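You operate a simulated robot arm through the tools that you are given. There is no shell and no other tool.

You run a simulated robot arm. Do the job below in one go: nothing can be reset, and whatever is moved stays where it is left.

## Task
Empty short glass 3 into the waste glass and rinse the red dropper.
Fine: fill the dropper in the water glass, empty it into the waste glass; put glass and dropper back; spill nothing. Set down upright: what you pick out, red dropper.

The check looks at the end state, three seconds after you hand in, the way a careful person would. Anything else that was tipped, shoved, dropped, spilled or broken makes it a failure.

## Robot
A 6-joint arm with a two-finger parallel gripper, fixed in place. Base frame: the origin is on the floor under the middle of its stand, x ahead of it, y to its left, z up; the work surface is at about z = 0.866. Readings come in m, degrees, newtons and seconds.
With the tool pointing down near the work surface it reaches from about 0.36 to 0.76 m from the base axis. Its first joint turns from -66.0 to 66.0 degrees. Payload 2.45 kg.
The tool frame sits at the grasp point between the pads (the TCP): z along the fingers, y along the line on which they close. The tips reach 0.024 m beyond it. The gripper opens to 0.068 m. The fingers are 0.017 m wide and 0.01 m thick; the gripper's body (0.04 by 0.07 m) begins 0.041 m behind the TCP.
Orientation is that of the tool frame in the base frame, as a unit quaternion [w, x, y, z]. With the fingers straight down and closing along the base's y, the tool's x points along the base's -x, its y along +y and its z along -z.

## Interface
- The arm moves only by the tool arm_command. Its argument "targets" is a list of rows, each an object of numbers (a shift or turn left out is 0, a gripper value left out holds the last): "claw": the opening in per cent of the stroke, from 0 (shut) to 100 (fully open); "x", "y", "z": the shift along the tool's x, y, z in units of 30 mm (1.0 is 30 mm); "ax", "ay", "az": the turn, a rotation vector about the tool's x, y, z in units of 8 degrees (1.0 is 8 degrees). In form: [{"claw": .., "x": .., "y": .., "z": .., "ax": .., "ay": .., "az": ..}, ...]. A call has 1 to 20 rows; each row shifts and turns the commanded pose from where the row before left it, along the tool's axes as they then stand. A call with a number of a shift or a turn outside -1 to 1 is refused whole. A row lasts 0.2 s, in which the tool goes at most 0.05 m and 8.6 degrees; a call with a longer step from one row to the next is refused whole, and so is a gripper value outside its range. A pose out of reach is approached as far as the arm can. The call stops where the force on the tool passes 40 N (or 10 N more than at its start, if that is more) or the arm is blocked; 0.2 s more then pass. The fingers move at their own pace (about 0.108 m/s each) and stop on an object; they squeeze with about 42 N. The grip force told is the motor's: it shows also when the fingers shut on nothing. Time passes only in rows, and 0.2 s behind the last, so rows that do not move let the fingers close. The reply holds the time, the measured pose of the TCP, the force on the tool along the base axes, the opening and the grip force, in the units named above and with some noise, with the torque about the TCP (base axes, N m) and any sound that the robot's microphone picked up, and new pictures: "views" is both (left out), scene, wrist or none.
- Cameras (640 x 400 px; columns grow to the right, rows downward): "scene" is fixed at [0.1721, 0.4298, 1.4592]; the picture's right is [-0.66, -0.75, 0.00], its down [-0.43, 0.38, -0.82] and it looks along [0.62, -0.54, -0.57] (base axes); focal length 320 px, centre (320, 200). "wrist" rides on the gripper at [0.084, 0.011, -0.075] in the tool frame; the picture's right is [-0.13, 0.99, 0.00], its down [-0.60, -0.08, -0.79] and it looks along [-0.79, -0.10, 0.61] (tool axes); focal length 251 px, centre (320, 200). There is no depth. A picture from a camera that has moved, and an enlarged one, comes with that camera's place and axes in the base frame and with its lens. The place of the scene camera against the robot may be out by one fixed shift of up to 0.012 m in any direction.
- zoom(camera, box): a new picture of the part [left, top, right, bottom] of that camera's present view, enlarged. No time passes.
- close_job(): hands the job in; it is judged then, once.

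Places have to be worked out from the pictures, the camera data and where the tool is seen. Open the gripper and draw the arm clear of the work before you hand the job in, unless the task says otherwise.

The tools are called after ">>>" as name(argument=value, ...) on one line, values as JSON. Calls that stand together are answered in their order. arm_command: Moves the arm, as the interface text tells. Its arguments: {"type":"object","properties":{"targets":{"type":"array"},"views":{"type":"string","enum":["both","scene","wrist","none"]}},"required":["targets"]} The other tools are called the same way: zoom (camera, box) takes an enlarged picture of a part of a camera's view; close_job () hands the job in.

At the start:

```text
t: 0.0
ee_pos: [0.4766, -0.1616, 1.227]
tcp_rot: [0.0, -0.001, 1.0, 0.0]
ft_force: [0.8, 0.0, 0.2]
wrist_torque: [0.01, -0.04, 0.03]
opening: 0.068
grip_force: 0.1
```

scene: 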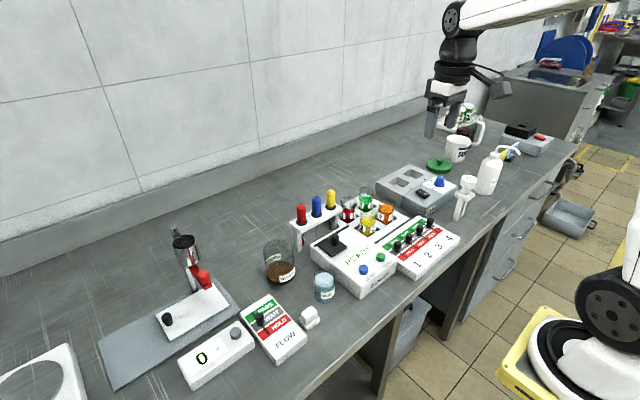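
wrist: 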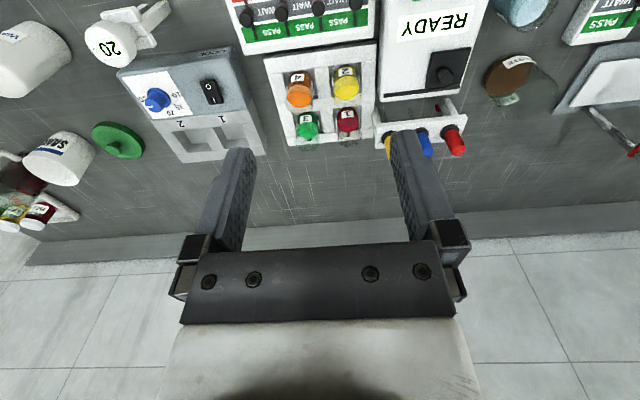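

I'll start by looking closely at the scene to identify the glasses, droppers, waste and water glass.

>>> zoom(camera="scene", box=[280, 170, 440, 270])

>>> zoom(camera="scene", box=[240, 220, 400, 320])

>>> zoom(camera="wrist", box=[240, 0, 480, 150])

>>> zoom(camera="wrist", box=[440, 0, 640, 125])

>>> zoom(camera="scene", box=[380, 90, 540, 190])

>>> zoom(camera="wrist", box=[0, 0, 240, 240])

```text
4.00 times, centred on (360, 220) of scene
camera zoom: at [0.1721, 0.4298, 1.4592], right [-0.66, -0.75, 0.0], down [-0.43, 0.38, -0.82], along [0.62, -0.54, -0.57], focal length 1281 px, centre (160, 120)
```

zoom: 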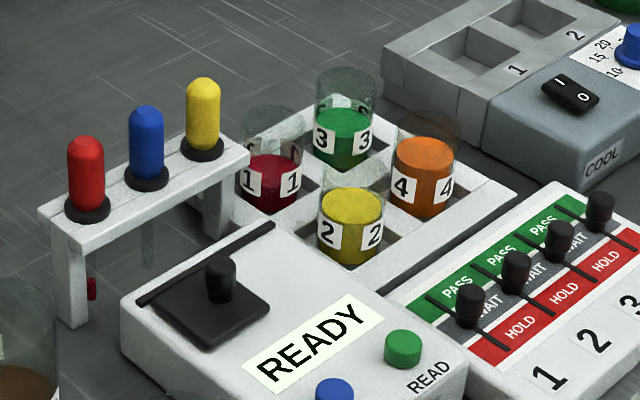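

```text
4.00 times, centred on (320, 270) of scene
camera zoom: at [0.1721, 0.4298, 1.4592], right [-0.66, -0.75, 0.0], down [-0.43, 0.38, -0.82], along [0.62, -0.54, -0.57], focal length 1281 px, centre (320, -80)
```

zoom: 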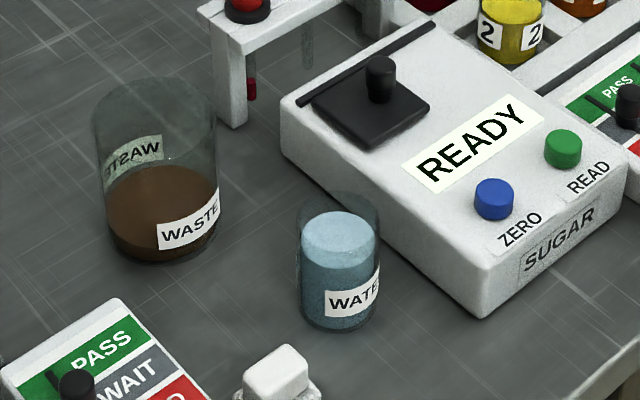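

```text
2.67 times, centred on (360, 75) of wrist
camera zoom: at [0.3926, -0.1512, 1.3018], right [0.13, 0.99, 0.0], down [0.6, -0.08, 0.79], along [0.79, -0.1, -0.61], focal length 670 px, centre (213, 533)
```

zoom: 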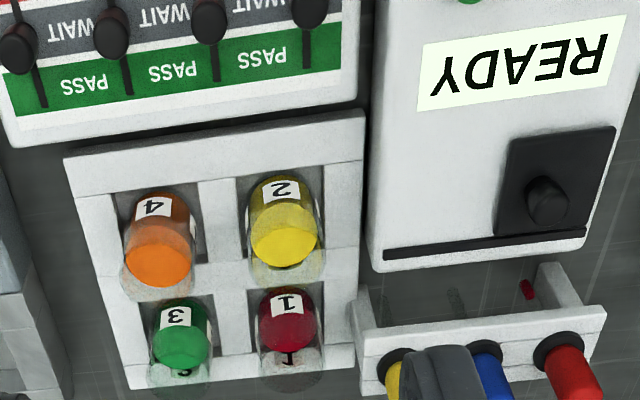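

```text
3.20 times, centred on (540, 62) of wrist
camera zoom: at [0.3926, -0.1512, 1.3018], right [0.13, 0.99, 0.0], down [0.6, -0.08, 0.79], along [0.79, -0.1, -0.61], focal length 805 px, centre (-384, 640)
```

zoom: 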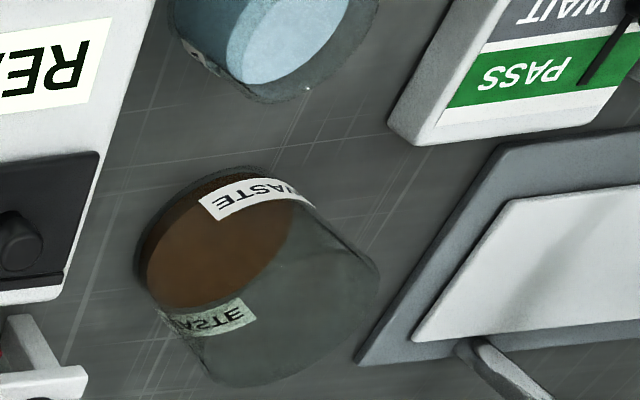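

```text
4.00 times, centred on (460, 140) of scene
camera zoom: at [0.1721, 0.4298, 1.4592], right [-0.66, -0.75, 0.0], down [-0.43, 0.38, -0.82], along [0.62, -0.54, -0.57], focal length 1281 px, centre (-240, 440)
```

zoom: 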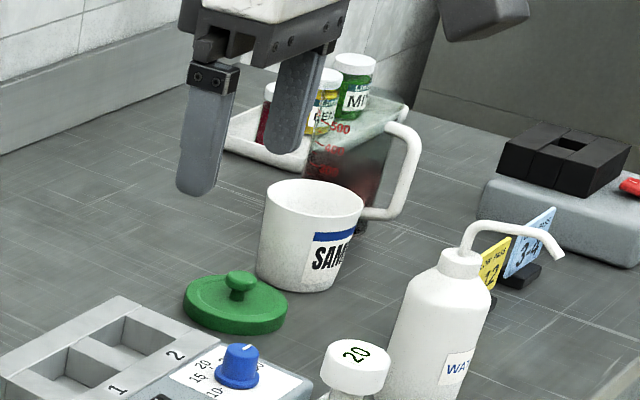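

```text
1.67 times, centred on (120, 120) of wrist
camera zoom: at [0.3926, -0.1512, 1.3018], right [0.13, 0.99, 0.0], down [0.6, -0.08, 0.79], along [0.79, -0.1, -0.61], focal length 419 px, centre (653, 333)
```

zoom: 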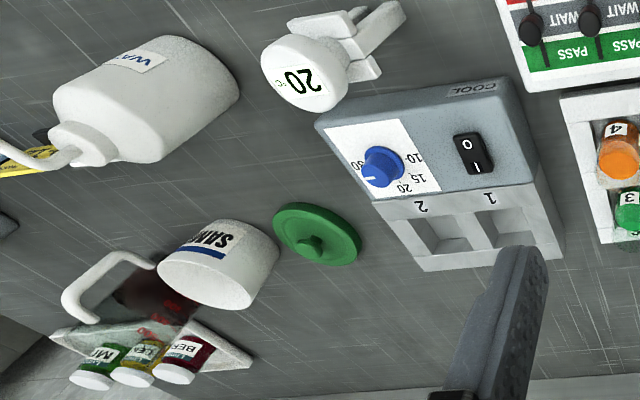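

The short glasses sit in a tray, with green glass 3 in the far right cell at about (0.68, -0.21). The waste glass is at about (0.645, 0.15), the water glass at about (0.52, 0.115), and the red dropper at the left end of its stand. I'll move the open hand above the tray for a closer look from the wrist camera.

>>> arm_command(targets=[{"claw": 100, "x": -0.9, "y": -0.3, "z": 0.6}, {"x": -0.9, "y": -0.3, "z": 0.6}, {"x": -0.9, "y": -0.3, "z": 0.6}, {"x": -0.9, "y": -0.3, "z": 0.6}, {"x": -0.9, "y": -0.3, "z": 0.6}, {}])

```text
t: 1.4
ee_pos: [0.6138, -0.2065, 1.138]
tcp_rot: [0.0, 0.001, 1.0, 0.0]
ft_force: [-0.3, 0.1, 0.0]
wrist_torque: [0.0, 0.0, 0.03]
opening: 0.0678
grip_force: 0.0
camera wrist: at [0.5292, -0.1963, 1.2129], right [0.13, 0.99, 0.0], down [0.6, -0.08, 0.79], along [0.79, -0.1, -0.61], focal length 251 px, centre (320, 200)
```

scene: 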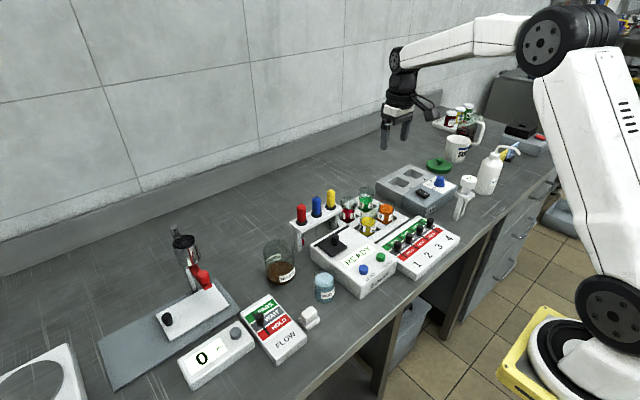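
wrist: 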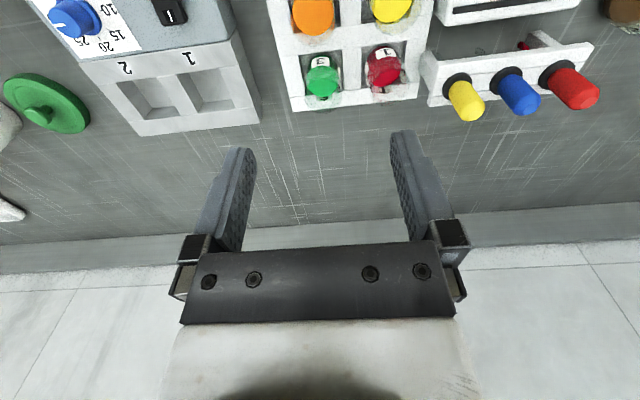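

The hand is now past the tray, so the wrist camera sees it from close range. I'll enlarge the tray and the dropper stand.

>>> zoom(camera="wrist", box=[250, 0, 442, 120])

>>> zoom(camera="wrist", box=[410, 0, 640, 144])

>>> zoom(camera="scene", box=[330, 170, 426, 230])

```text
3.33 times, centred on (346, 60) of wrist
camera zoom: at [0.5292, -0.1963, 1.2129], right [0.13, 0.99, 0.0], down [0.6, -0.08, 0.79], along [0.79, -0.1, -0.61], focal length 838 px, centre (233, 667)
```

zoom: 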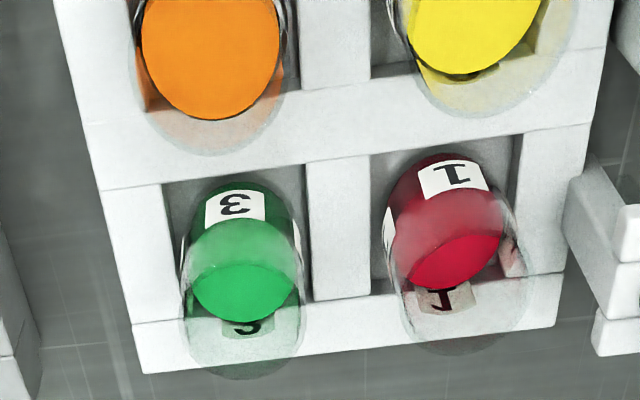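

```text
2.78 times, centred on (525, 72) of wrist
camera zoom: at [0.5292, -0.1963, 1.2129], right [0.13, 0.99, 0.0], down [0.6, -0.08, 0.79], along [0.79, -0.1, -0.61], focal length 698 px, centre (-249, 556)
```

zoom: 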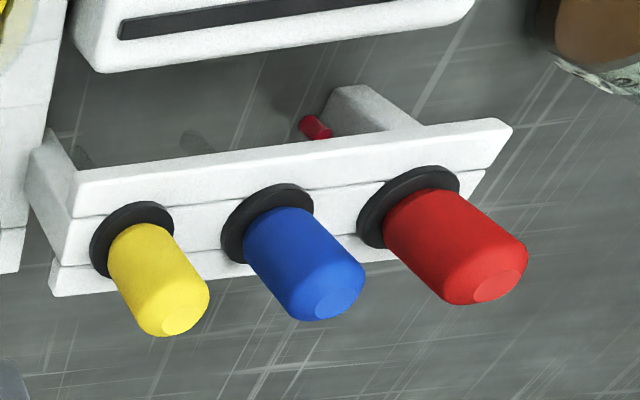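

```text
6.67 times, centred on (378, 200) of scene
camera zoom: at [0.1722, 0.4297, 1.4592], right [-0.66, -0.75, 0.0], down [-0.43, 0.38, -0.82], along [0.62, -0.54, -0.57], focal length 2136 px, centre (-67, 200)
```

zoom: 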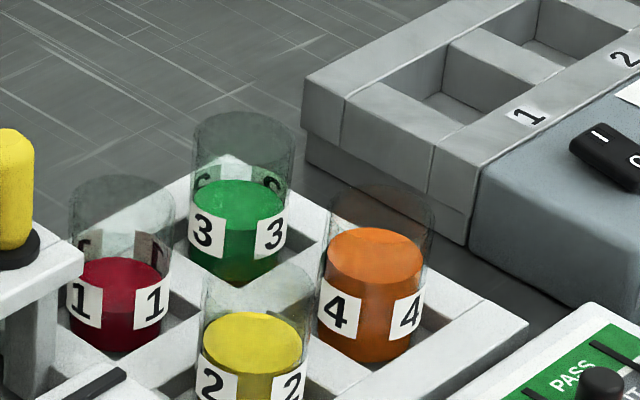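

Glass 3's rim is about 42–45 mm across and centred near (0.689, -0.212). For pouring toward the robot the wrist camera must be on the upper side, so I'll first check at this safe height whether the tool can be turned half way round.

>>> arm_command(targets=[{"az": 1}, {"az": 1}, {"az": 1}, {"az": 1}, {"az": 1}, {"az": 1}, {"az": 1}, {"az": 1}, {"az": 1}, {"az": 1}, {"az": 1}, {"az": 0.25}])

```text
t: 4.0
ee_pos: [0.6103, -0.2063, 1.1373]
tcp_rot: [0.0, 0.708, 0.706, 0.0]
ft_force: [0.5, 0.6, 0.8]
wrist_torque: [0.02, 0.0, 0.02]
opening: 0.0683
grip_force: 0.1
camera wrist: at [0.6224, -0.1234, 1.2117], right [0.99, -0.13, 0.0], down [-0.08, -0.6, 0.79], along [-0.1, -0.79, -0.61], focal length 251 px, centre (320, 200)
```

scene: 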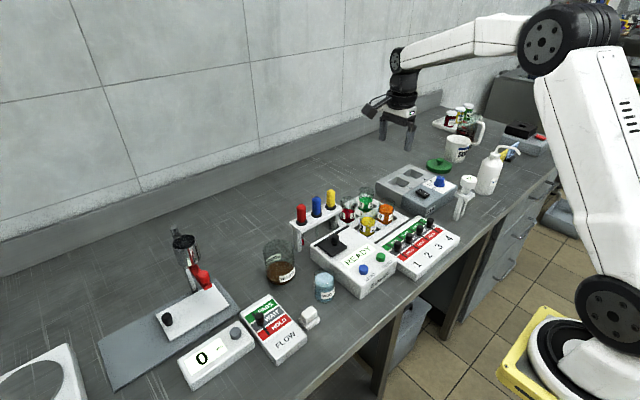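
wrist: 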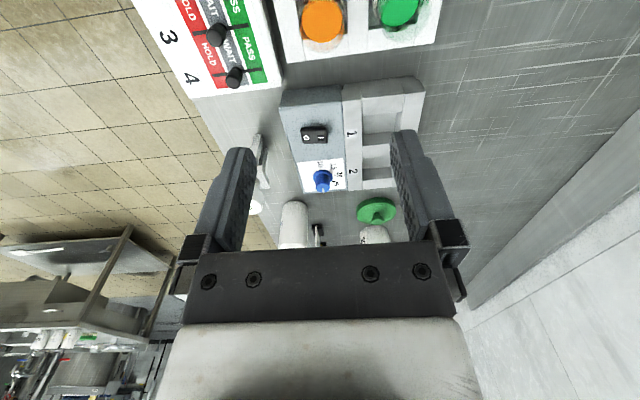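

A +90° yaw works, and the camera is now on the +y side. I'll continue the turn to 180°.

>>> arm_command(targets=[{"az": 1}, {"az": 1}, {"az": 1}, {"az": 1}, {"az": 1}, {"az": 1}, {"az": 1}, {"az": 1}, {"az": 1}, {"az": 1}, {"az": 1}, {"az": 0.25}])

```text
t: 6.6
ee_pos: [0.6116, -0.2067, 1.1382]
tcp_rot: [0.0, 1.0, -0.001, -0.001]
ft_force: [-0.8, -0.2, -0.7]
wrist_torque: [-0.04, -0.01, 0.0]
opening: 0.0679
grip_force: 0.0
camera wrist: at [0.6961, -0.2185, 1.2118], right [-0.13, -0.99, 0.0], down [-0.6, 0.08, 0.79], along [-0.79, 0.1, -0.61], focal length 251 px, centre (320, 200)
```

scene: 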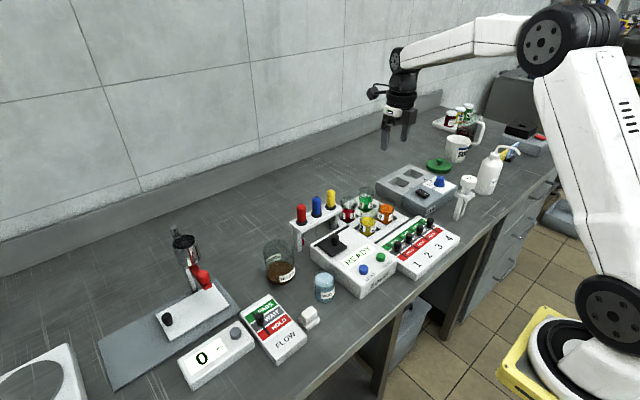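
wrist: 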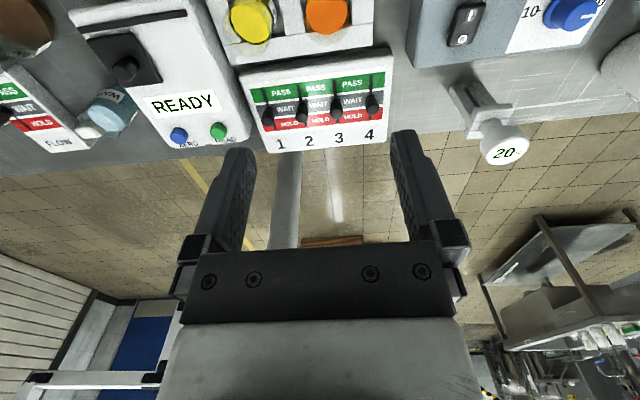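

The half turn works, and the tool's x now points along base +x. Before I hold any liquid, I'll move high over the waste glass and test the pouring tilt with the hand empty.

>>> arm_command(targets=[{"y": -1, "x": 0.1}, {"y": -1, "x": 0.1}, {"y": -1, "x": 0.1}, {"y": -1, "x": 0.1}, {"y": -1, "x": 0.1}, {"y": -1, "x": 0.1}, {"y": -1, "x": 0.1}, {"y": -1, "x": 0.1}, {"y": -1, "x": 0.1}, {"y": -1, "x": 0.1}, {"y": -1, "x": 0.1}, {"y": -0.9, "x": 0.1}, {}])

```text
t: 9.4
ee_pos: [0.6245, -0.0504, 1.1333]
tcp_rot: [-0.008, 1.0, 0.012, 0.001]
ft_force: [-0.4, 0.4, -0.5]
wrist_torque: [0.01, 0.03, -0.02]
opening: 0.0678
grip_force: 0.1
out of reach, approached as far as the arm can: row 5, 6, 7, 8, 9, 10, 11, 12
camera wrist: at [0.7096, -0.0614, 1.2084], right [-0.11, -0.99, -0.02], down [-0.61, 0.05, 0.79], along [-0.79, 0.1, -0.61], focal length 251 px, centre (320, 200)
```

scene: 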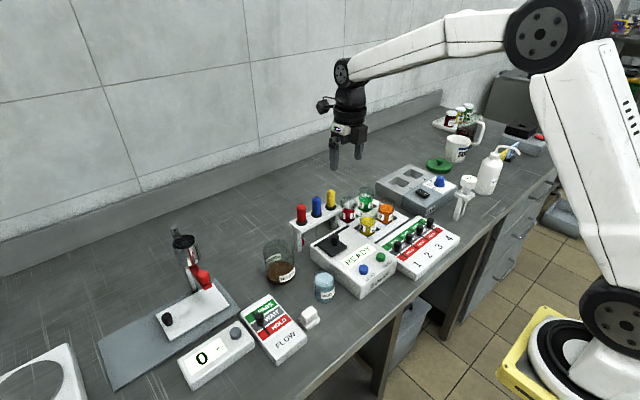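
wrist: 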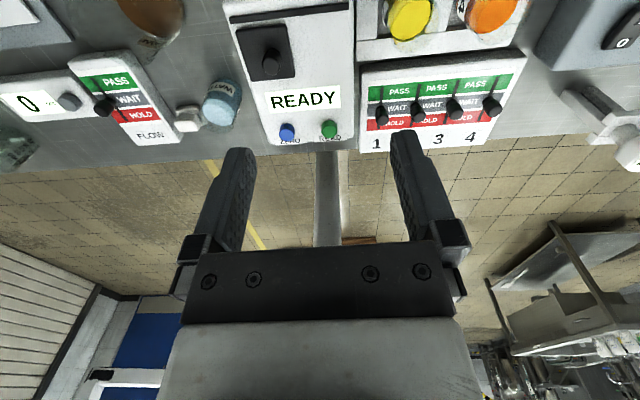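

The wrist joint hit its limit near y = -0.05 with this yaw. If I turn the tool back by about 25°, the camera stays forward in the arm's plane and the wrist stays inside its range, so I'll do that and see where the commanded pose goes.

>>> arm_command(targets=[{"az": -1}, {"az": -1}, {"az": -1.0}, {}, {}, {}], views="scene")

```text
t: 10.8
ee_pos: [0.6263, -0.0492, 1.1328]
tcp_rot: [0.0, 0.978, 0.208, 0.001]
ft_force: [0.0, 0.0, 0.4]
wrist_torque: [-0.01, -0.01, -0.02]
opening: 0.0681
grip_force: 0.0
```

scene: 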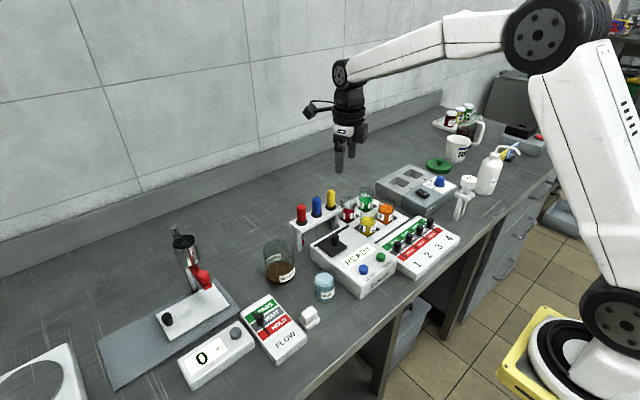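

The command restarts from the measured pose, which now has a yaw of 24°. I'll move over the waste glass at z of about 1.12 for the tilt test.

>>> arm_command(targets=[{"x": 0.597, "y": -0.945, "z": 0.07}, {"x": 0.597, "y": -0.945, "z": 0.07}, {"x": 0.597, "y": -0.945, "z": 0.07}, {"x": 0.597, "y": -0.945, "z": 0.07}, {"x": 0.597, "y": -0.945, "z": 0.07}, {"x": 0.597, "y": -0.945, "z": 0.07}, {}])

```text
t: 12.4
ee_pos: [0.6563, 0.1501, 1.1236]
tcp_rot: [0.0, 0.978, 0.209, 0.0]
ft_force: [0.4, 0.8, -0.5]
wrist_torque: [-0.03, 0.02, -0.05]
opening: 0.0683
grip_force: 0.0
camera wrist: at [0.7378, 0.1728, 1.197], right [0.28, -0.96, 0.0], down [-0.58, -0.17, 0.79], along [-0.76, -0.23, -0.61], focal length 251 px, centre (320, 200)
```

scene: 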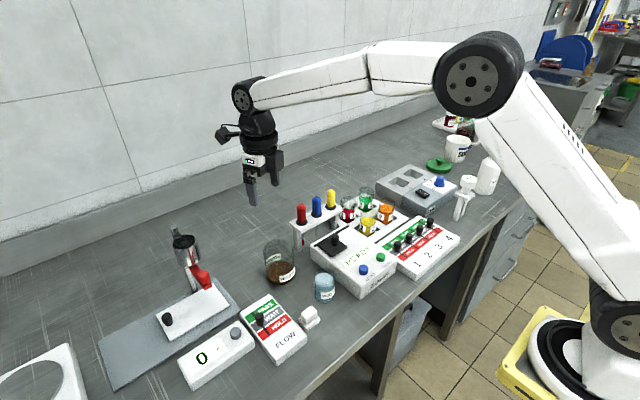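
wrist: 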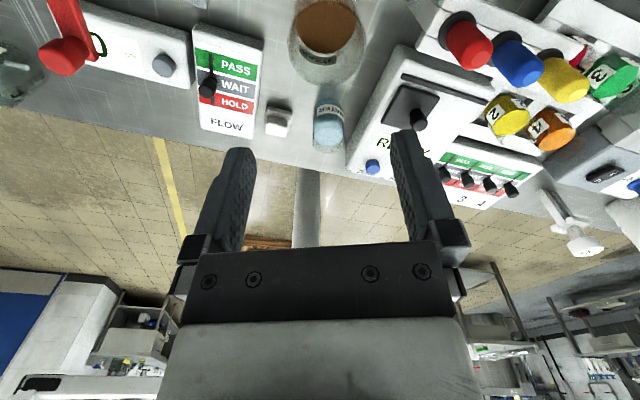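

I'll zoom in on the waste glass, water glass and dropper stand from this vantage point. In the same step I'll test the tilt up to 64°.

>>> zoom(camera="wrist", box=[260, 0, 420, 100])

>>> zoom(camera="wrist", box=[260, 60, 420, 160])

>>> zoom(camera="wrist", box=[400, 0, 640, 150])

>>> arm_command(targets=[{"ay": 1}, {"ay": 1}, {"ay": 1}, {"ay": 1}, {"ay": 1}, {"ay": 1}, {"ay": 1}, {"ay": 1}, {}])

```text
4.00 times, centred on (340, 50) of wrist
camera zoom: at [0.7378, 0.1728, 1.197], right [0.28, -0.96, 0.0], down [-0.58, -0.17, 0.79], along [-0.76, -0.23, -0.61], focal length 1006 px, centre (240, 800)
```

zoom: 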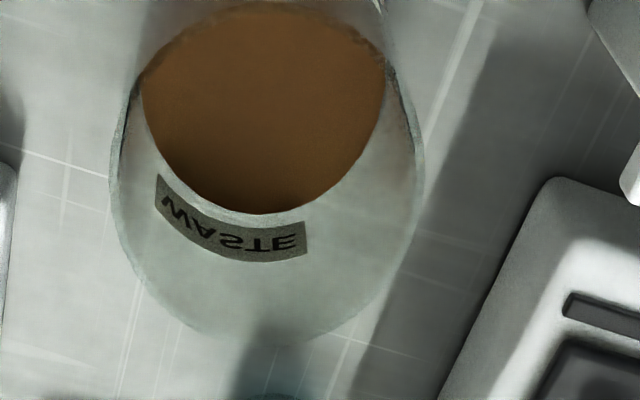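

```text
4.00 times, centred on (340, 110) of wrist
camera zoom: at [0.7378, 0.1728, 1.197], right [0.28, -0.96, 0.0], down [-0.58, -0.17, 0.79], along [-0.76, -0.23, -0.61], focal length 1006 px, centre (240, 560)
```

zoom: 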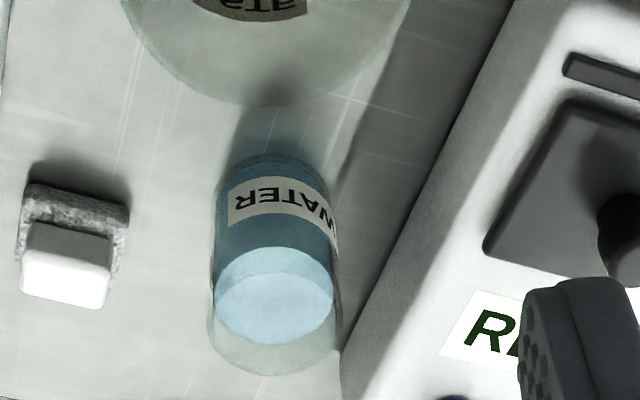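

```text
2.67 times, centred on (520, 75) of wrist
camera zoom: at [0.7378, 0.1728, 1.197], right [0.28, -0.96, 0.0], down [-0.58, -0.17, 0.79], along [-0.76, -0.23, -0.61], focal length 670 px, centre (-213, 533)
```

zoom: 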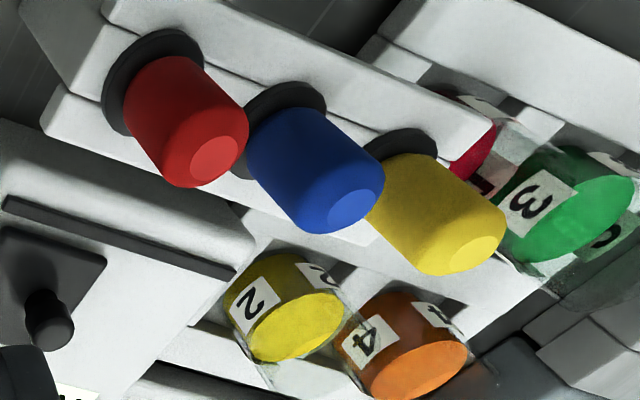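

```text
t: 14.4
ee_pos: [0.6513, 0.1591, 1.1192]
tcp_rot: [-0.12, 0.871, 0.197, 0.433]
ft_force: [-0.5, 0.2, 0.8]
wrist_torque: [-0.02, 0.02, -0.02]
opening: 0.0678
grip_force: 0.1
out of reach, approached as far as the arm can: row 7, 8
camera wrist: at [0.6487, 0.1399, 1.2303], right [0.37, -0.92, -0.14], down [-0.93, -0.37, -0.01], along [-0.04, 0.13, -0.99], focal length 251 px, centre (320, 200)
```

scene: 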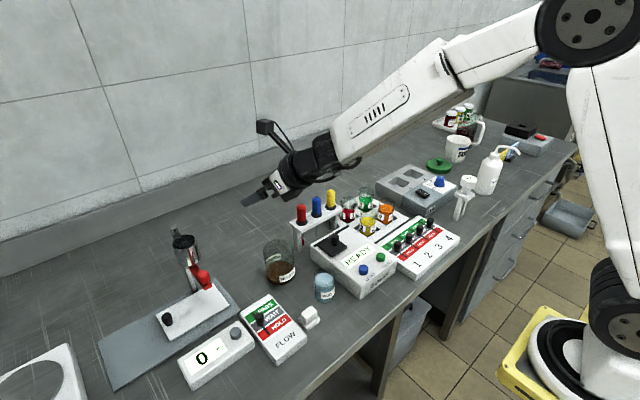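
wrist: 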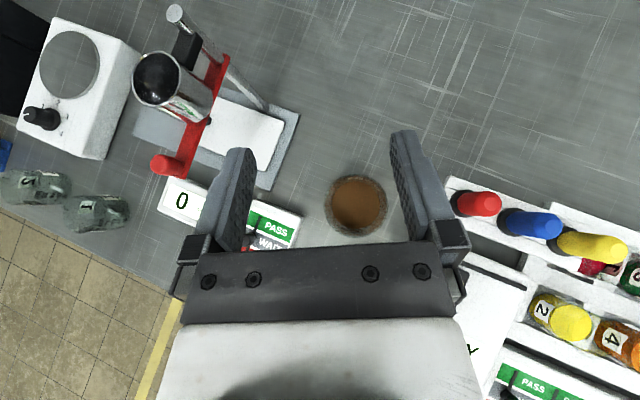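

The tilt stalled near 54°, where the hand almost lines up with the forearm. I'll tilt back upright and try again with the tool turned further, to a pour plane about 60° from base x, which keeps clear of that wrist singularity.

>>> arm_command(targets=[{"ay": -1}, {"ay": -1}, {"ay": -1}, {"ay": -1}, {"ay": -1}, {"ay": -1}, {"ay": -0.69}, {}], views="none")

```text
t: 16.2
ee_pos: [0.65, 0.1634, 1.1206]
tcp_rot: [-0.042, 0.969, 0.238, 0.05]
ft_force: [-0.3, -0.1, -0.7]
wrist_torque: [-0.03, 0.0, -0.02]
opening: 0.068
grip_force: 0.0
out of reach, approached as far as the arm can: row 1, 2
```

The tool is back near vertical with about 7° of residual tilt. I'll correct that and turn the yaw to 60°.

>>> arm_command(targets=[{"ax": -0.411, "ay": -0.836}, {"az": -1}, {"az": -1}, {"az": -1}, {"az": -1}, {}, {}], views="none")

```text
t: 17.8
ee_pos: [0.651, 0.1623, 1.1188]
tcp_rot: [0.0, 0.867, 0.498, 0.002]
ft_force: [0.0, 0.0, -1.5]
wrist_torque: [0.0, 0.01, -0.02]
opening: 0.068
grip_force: 0.1
```

Upright with yaw at about 60°. I'll test the tilt again from here up to 104°, still high above everything.

>>> arm_command(targets=[{"ay": 1}, {"ay": 1}, {"ay": 1}, {"ay": 1}, {"ay": 1}, {"ay": 1}, {"ay": 1}, {"ay": 1}, {"ay": 1}, {"ay": 1}, {"ay": 1}, {"ay": 1}, {"ay": 1}, {}])

```text
t: 20.8
ee_pos: [0.6516, 0.1633, 1.1186]
tcp_rot: [-0.391, 0.533, 0.305, 0.686]
ft_force: [0.5, 1.0, -0.1]
wrist_torque: [0.0, 0.01, 0.0]
opening: 0.0679
grip_force: 0.2
camera wrist: at [0.6131, 0.0755, 1.1814], right [0.87, -0.47, -0.12], down [-0.38, -0.49, -0.78], along [0.31, 0.73, -0.61], focal length 251 px, centre (320, 200)
```

scene: 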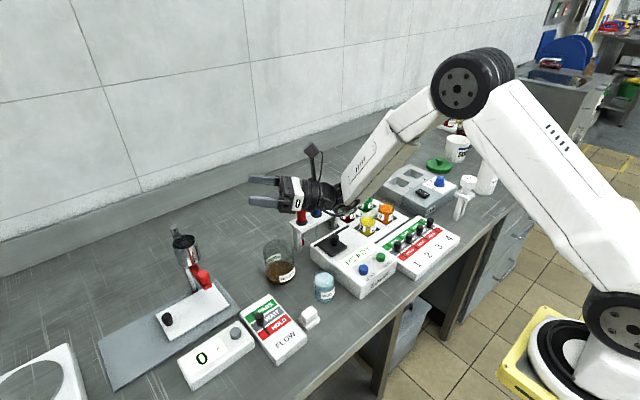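
wrist: 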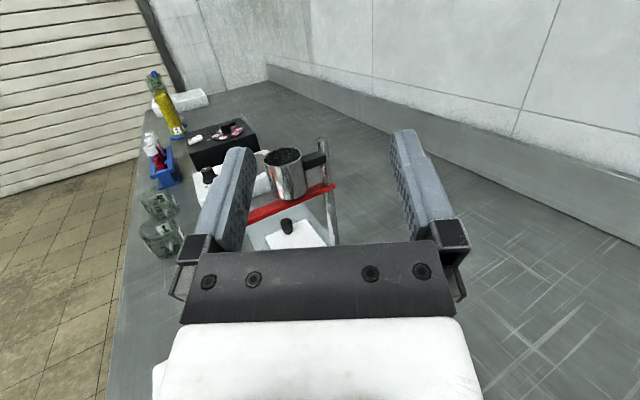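

The tilt reached a full 104° with the position held. I'll zoom in to judge how far the wrist hangs below the tool point in this pose.

>>> zoom(camera="scene", box=[230, 130, 390, 230])

>>> zoom(camera="wrist", box=[200, 120, 420, 260])

```text
4.00 times, centred on (310, 180) of scene
camera zoom: at [0.1721, 0.4297, 1.4592], right [-0.66, -0.75, 0.0], down [-0.43, 0.38, -0.82], along [0.62, -0.54, -0.57], focal length 1281 px, centre (360, 280)
```

zoom: 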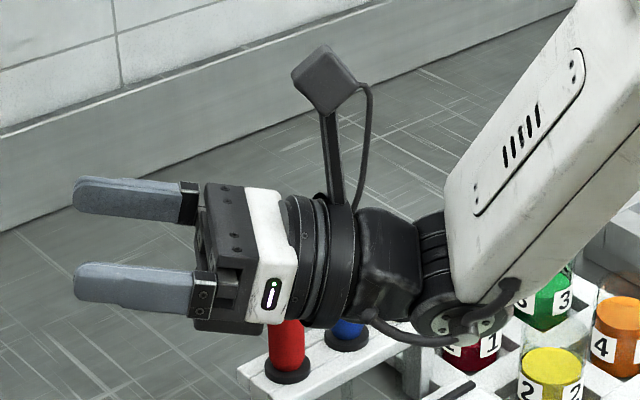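

```text
2.86 times, centred on (310, 190) of wrist
camera zoom: at [0.6131, 0.0755, 1.1814], right [0.87, -0.47, -0.12], down [-0.38, -0.49, -0.78], along [0.31, 0.73, -0.61], focal length 718 px, centre (349, 229)
```

zoom: 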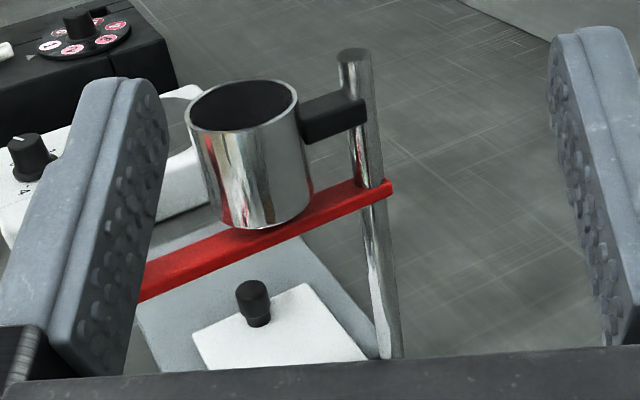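

Positions so far:
- Waste glass at about (0.647, 0.137).
- Water glass at about (0.541, 0.101).
- Red dropper at about (0.689, 0.032), with its bulb top near z 1.00.

I'll dry-run the final pour pose lower down, with tilt about 97° and z about 1.05, to check reach and clearance over the READY box.

>>> arm_command(targets=[{"ay": -0.875}, {"x": -0.753, "y": 0.102, "z": -0.126}, {"x": -0.753, "y": 0.102, "z": -0.126}, {"x": -0.753, "y": 0.102, "z": -0.126}, {}])

>>> zoom(camera="scene", box=[230, 150, 422, 270])

```text
t: 22.0
ee_pos: [0.6572, 0.1555, 1.0504]
tcp_rot: [-0.373, 0.573, 0.33, 0.651]
ft_force: [-0.1, 0.1, -0.2]
wrist_torque: [-0.02, -0.03, 0.01]
opening: 0.068
grip_force: 0.2
camera wrist: at [0.6237, 0.0759, 1.1245], right [0.86, -0.49, -0.13], down [-0.43, -0.57, -0.7], along [0.27, 0.66, -0.7], focal length 251 px, centre (320, 200)
```

scene: 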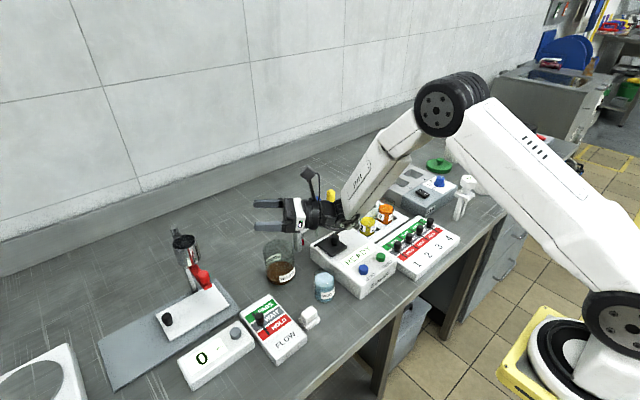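
wrist: 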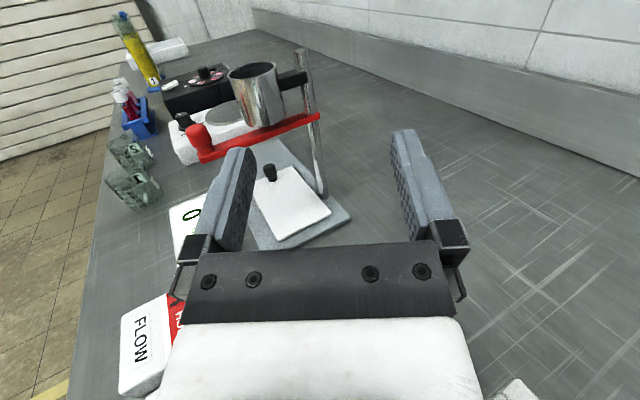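

```text
3.33 times, centred on (326, 210) of scene
camera zoom: at [0.1721, 0.4297, 1.4592], right [-0.66, -0.75, 0.0], down [-0.43, 0.38, -0.82], along [0.62, -0.54, -0.57], focal length 1068 px, centre (300, 167)
```

zoom: 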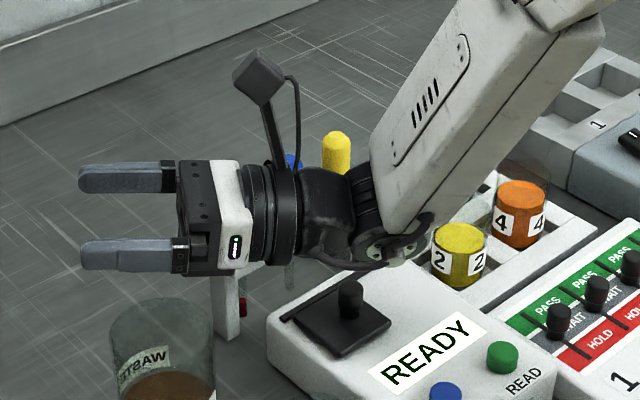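

The lower pour pose is reachable, with the wrist well above the READY knob. I'll tilt back upright, rise a little and turn the yaw to 45° for picking glass 3.

>>> arm_command(targets=[{"ay": -1}, {"ay": -1}, {"ay": -1}, {"ay": -1}, {"ay": -1}, {"ay": -1}, {"ay": -1}, {"ay": -1}, {"ay": -1}, {"ay": -1}, {"ay": -1}, {"ay": -1}, {"ay": -0.1, "z": -0.8}, {"z": -0.8, "az": 0.95}, {"az": 0.95}, {}], views="wrist")

```text
t: 25.4
ee_pos: [0.6572, 0.1542, 1.0982]
tcp_rot: [-0.002, 0.926, 0.377, 0.002]
ft_force: [-0.3, -0.3, -0.8]
wrist_torque: [0.03, -0.02, -0.02]
opening: 0.068
grip_force: 0.0
camera wrist: at [0.7247, 0.2031, 1.1728], right [0.6, -0.8, 0.0], down [-0.49, -0.37, 0.79], along [-0.63, -0.47, -0.61], focal length 251 px, centre (320, 200)
```

wrist: 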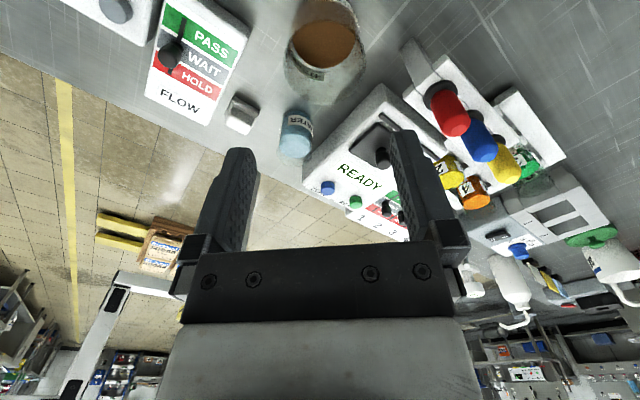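

Upright at yaw 44°. I'll traverse to above glass 3 at (0.689, -0.212) and then descend to z of about 1.02 for a close look.

>>> arm_command(targets=[{"claw": 90, "x": -0.777, "y": 0.948}, {"x": -0.777, "y": 0.948}, {"x": -0.777, "y": 0.948}, {"x": -0.777, "y": 0.948}, {"x": -0.777, "y": 0.948}, {"x": -0.777, "y": 0.948}, {"x": -0.777, "y": 0.948}, {"x": -0.777, "y": 0.948}, {"x": -0.777, "y": 0.948}, {"x": -0.777, "y": 0.948}, {}, {"z": 0.85}, {"z": 0.85}, {"z": 0.85}, {}])

>>> zoom(camera="wrist", box=[220, 80, 420, 205])

>>> zoom(camera="scene", box=[310, 140, 438, 220])

```text
t: 28.6
ee_pos: [0.6916, -0.2116, 1.0194]
tcp_rot: [-0.001, 0.926, 0.378, 0.003]
ft_force: [-0.9, -0.6, -0.5]
wrist_torque: [-0.01, -0.04, 0.04]
opening: 0.0612
grip_force: 0.0
camera wrist: at [0.7587, -0.1617, 1.0947], right [0.6, -0.8, 0.0], down [-0.49, -0.37, 0.79], along [-0.63, -0.47, -0.61], focal length 251 px, centre (320, 200)
```

scene: 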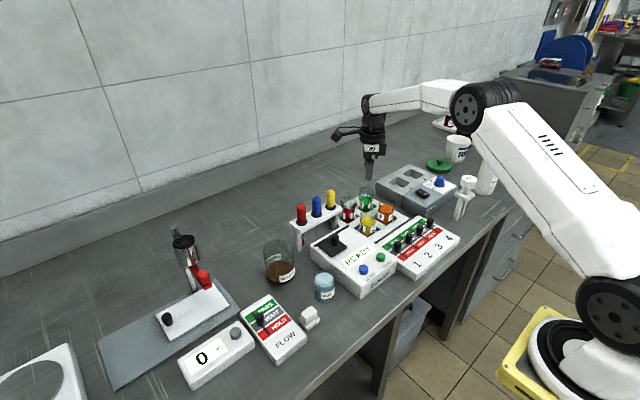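
wrist: 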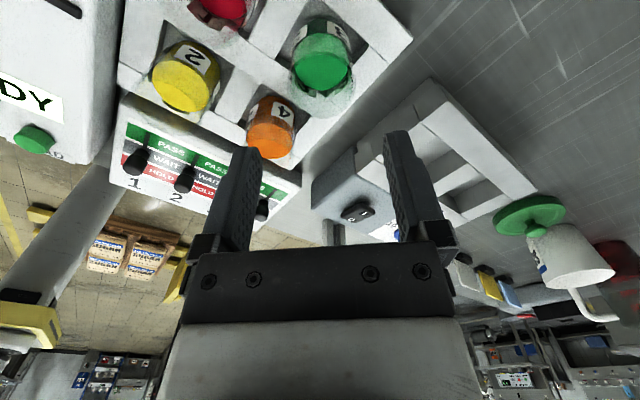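

```text
3.20 times, centred on (320, 142) of wrist
camera zoom: at [0.7587, -0.1617, 1.0947], right [0.6, -0.8, 0.0], down [-0.49, -0.37, 0.79], along [-0.63, -0.47, -0.61], focal length 805 px, centre (320, 384)
```

zoom: 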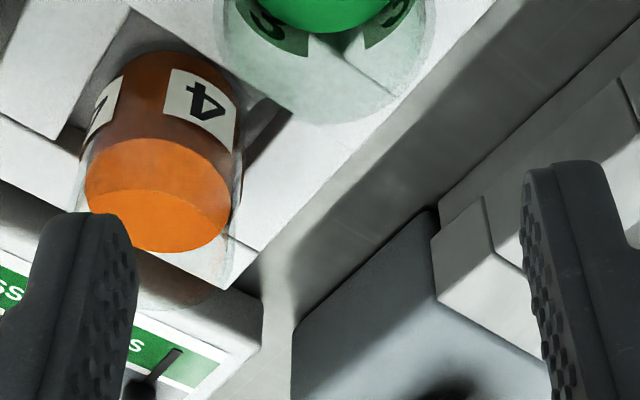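

```text
5.00 times, centred on (374, 180) of scene
camera zoom: at [0.1721, 0.4297, 1.4592], right [-0.66, -0.75, 0.0], down [-0.43, 0.38, -0.82], along [0.62, -0.54, -0.57], focal length 1602 px, centre (50, 300)
```

zoom: 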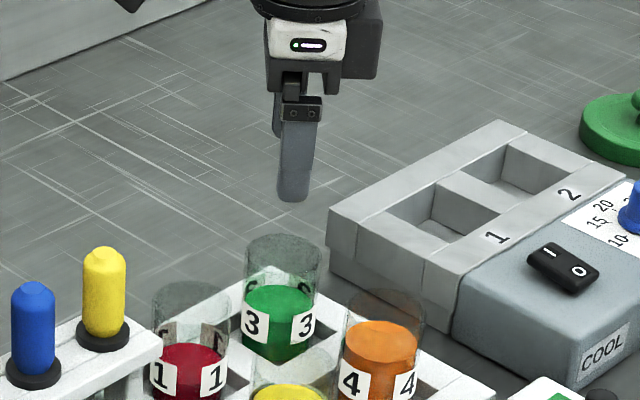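

The fingers are over glass 3. I'll enlarge the wrist view around the glass to refine its centre before descending.

>>> zoom(camera="wrist", box=[240, 0, 400, 125])

```text
3.20 times, centred on (320, 62) of wrist
camera zoom: at [0.7587, -0.1617, 1.0947], right [0.6, -0.8, 0.0], down [-0.49, -0.37, 0.79], along [-0.63, -0.47, -0.61], focal length 805 px, centre (320, 640)
```

zoom: 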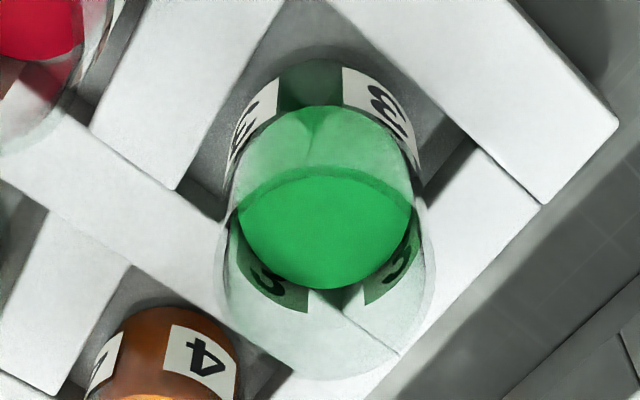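

The rim centre is at about (0.692, -0.2125), within 1–2 mm of the tool axis. The tray top is low, at about z 0.881, so I'll descend to z of about 0.92 with the glass between the fingers.

>>> arm_command(targets=[{"x": -0.04, "y": 0.02, "z": 0.83}, {"z": 0.83}, {"z": 0.83}, {"z": 0.82}, {}])

>>> zoom(camera="wrist", box=[220, 80, 420, 205])

>>> zoom(camera="scene", box=[310, 160, 438, 240])

```text
t: 29.8
ee_pos: [0.6895, -0.211, 0.9198]
tcp_rot: [-0.001, 0.926, 0.377, 0.003]
ft_force: [0.3, 0.6, 0.3]
wrist_torque: [0.02, -0.01, -0.02]
opening: 0.0612
grip_force: 0.1
camera wrist: at [0.7571, -0.1608, 0.9944], right [0.6, -0.8, 0.0], down [-0.49, -0.37, 0.79], along [-0.63, -0.47, -0.61], focal length 251 px, centre (320, 200)
```

scene: 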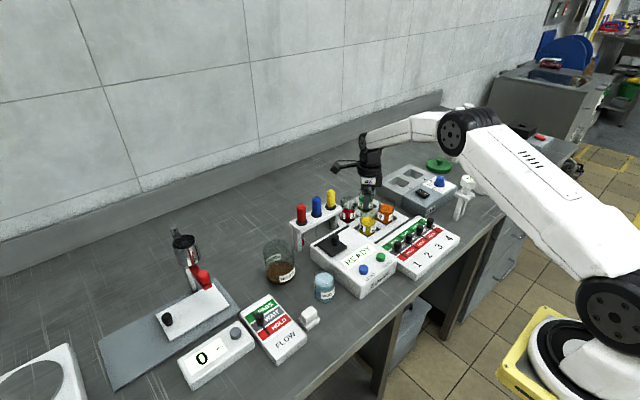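
wrist: 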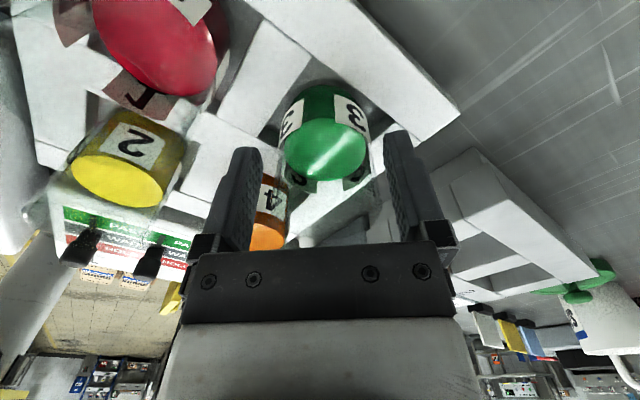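

```text
3.20 times, centred on (320, 142) of wrist
camera zoom: at [0.7571, -0.1608, 0.9944], right [0.6, -0.8, 0.0], down [-0.49, -0.37, 0.79], along [-0.63, -0.47, -0.61], focal length 805 px, centre (320, 384)
```

zoom: 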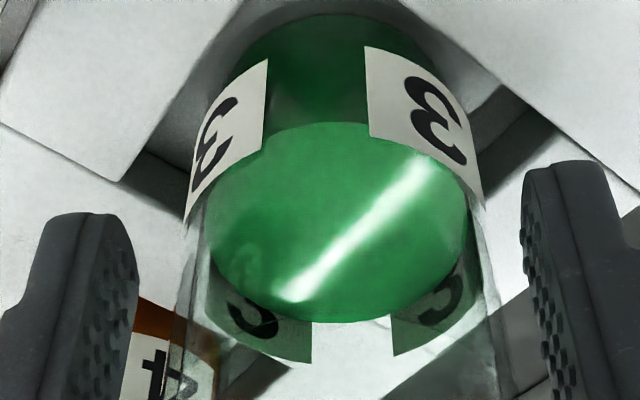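

```text
5.00 times, centred on (374, 200) of scene
camera zoom: at [0.1721, 0.4297, 1.4592], right [-0.66, -0.75, 0.0], down [-0.43, 0.38, -0.82], along [0.62, -0.54, -0.57], focal length 1602 px, centre (50, 200)
```

zoom: 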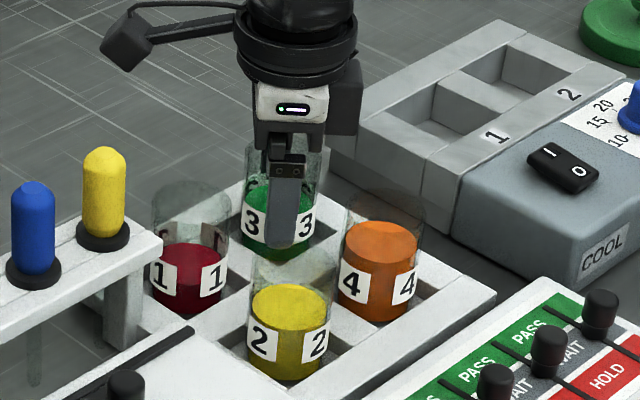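

The glass is centred between the fingers, so I'll close gently in two steps and read the grip.

>>> arm_command(targets=[{"claw": 75}, {"claw": 68}, {"claw": 62}, {}, {}], views="wrist")

```text
t: 31.0
ee_pos: [0.6895, -0.2114, 0.9199]
tcp_rot: [-0.001, 0.926, 0.378, 0.004]
ft_force: [-0.1, 0.0, 0.0]
wrist_torque: [-0.02, -0.02, 0.0]
opening: 0.044
grip_force: 41.6
camera wrist: at [0.757, -0.1608, 0.9946], right [0.6, -0.8, 0.0], down [-0.49, -0.37, 0.79], along [-0.63, -0.47, -0.61], focal length 251 px, centre (320, 200)
```

wrist: 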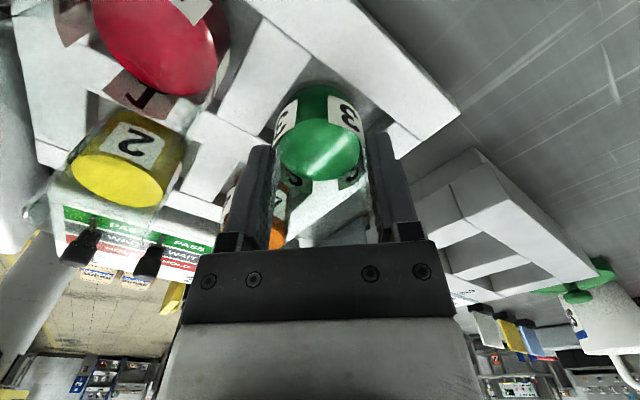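

Gripped at 44 mm with a firm hold. I'll lift slowly straight up to z of about 1.10.

>>> arm_command(targets=[{"z": -0.2}, {"z": -0.4}, {"z": -0.5}, {"z": -0.5}, {"z": -0.5}, {"z": -0.5}, {"z": -0.5}, {"z": -0.5}, {"z": -0.5}, {"z": -0.5}, {"z": -0.5}, {"z": -0.5}, {"z": -0.3}, {"z": -0.15}, {}])

```text
t: 34.2
ee_pos: [0.6888, -0.2117, 1.1033]
tcp_rot: [-0.001, 0.926, 0.378, 0.003]
ft_force: [0.1, 0.0, -1.0]
wrist_torque: [0.03, 0.01, 0.0]
opening: 0.0439
grip_force: 41.7
camera wrist: at [0.7566, -0.1628, 1.179], right [0.6, -0.8, 0.0], down [-0.49, -0.37, 0.79], along [-0.63, -0.47, -0.61], focal length 251 px, centre (320, 200)
```

scene: 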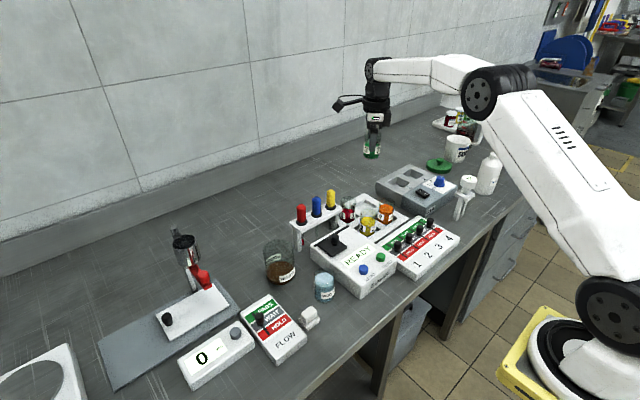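
wrist: 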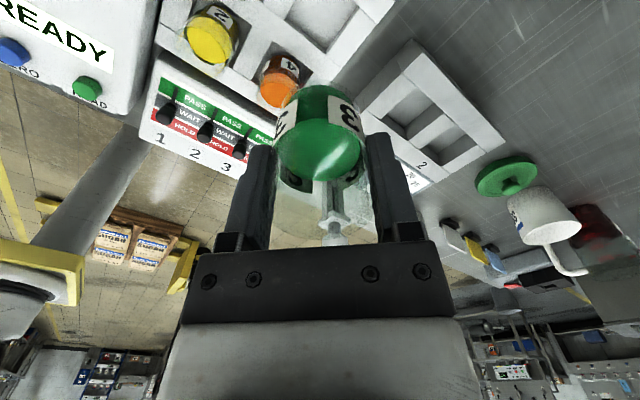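

Glass 3 is held upright with its liquid level. I'll carry it smoothly over to the waste glass, keeping the height, with the glass bottom at about 1.05 above the dropper tops at about 1.00.

>>> arm_command(targets=[{"x": 0.118, "y": -0.143}, {"x": 0.276, "y": -0.333}, {"x": 0.444, "y": -0.535}, {"x": 0.444, "y": -0.535}, {"x": 0.444, "y": -0.535}, {"x": 0.444, "y": -0.535}, {"x": 0.444, "y": -0.535}, {"x": 0.444, "y": -0.535}, {"x": 0.444, "y": -0.535}, {"x": 0.444, "y": -0.535}, {"x": 0.444, "y": -0.535}, {"x": 0.444, "y": -0.535}, {"x": 0.444, "y": -0.535}, {"x": 0.444, "y": -0.535}, {"x": 0.444, "y": -0.535}, {"x": 0.444, "y": -0.535}, {"x": 0.444, "y": -0.535}, {"x": 0.444, "y": -0.535}, {"x": 0.276, "y": -0.333}, {"x": 0.118, "y": -0.143}], views="scene")

>>> arm_command(targets=[{"az": -0.3}, {"az": -0.5}, {"az": -0.5}, {"az": -0.4}, {"az": -0.26}, {"z": 0.2}, {"z": 0.4}, {"z": 0.3}, {"z": 0.1}, {}])

```text
t: 38.4
ee_pos: [0.6563, 0.1581, 1.1049]
tcp_rot: [-0.001, 0.926, 0.378, 0.003]
ft_force: [0.0, -1.0, -1.8]
wrist_torque: [0.0, 0.01, 0.01]
opening: 0.0441
grip_force: 41.9
```

scene: 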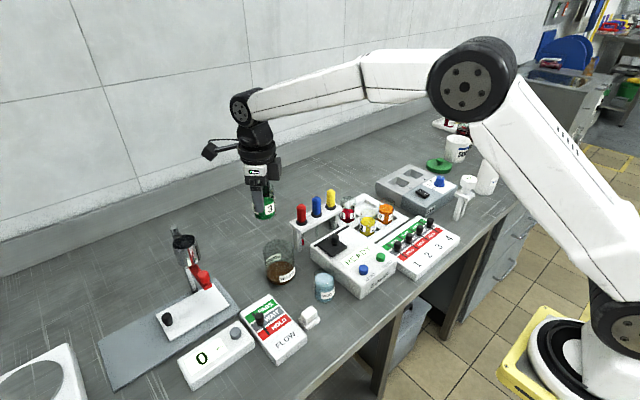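

```text
t: 40.6
ee_pos: [0.6575, 0.1561, 1.0736]
tcp_rot: [-0.001, 0.866, 0.5, 0.003]
ft_force: [0.1, -0.1, -1.6]
wrist_torque: [0.0, 0.02, 0.02]
opening: 0.0442
grip_force: 42.6
camera wrist: at [0.7092, 0.2224, 1.1489], right [0.8, -0.61, 0.0], down [-0.37, -0.49, 0.79], along [-0.48, -0.63, -0.61], focal length 251 px, centre (320, 200)
```

scene: 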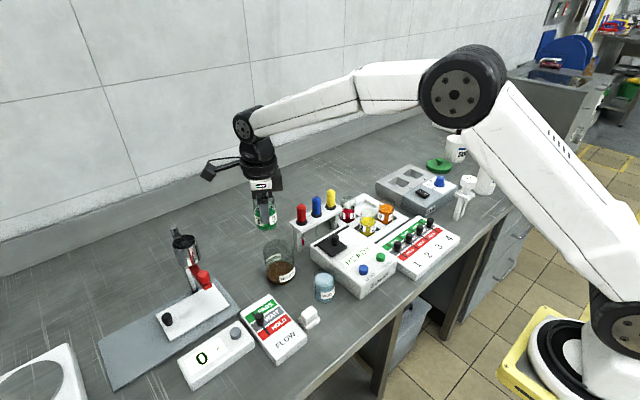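
wrist: 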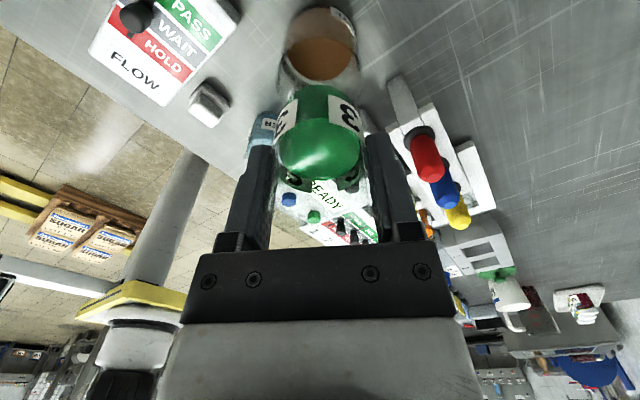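

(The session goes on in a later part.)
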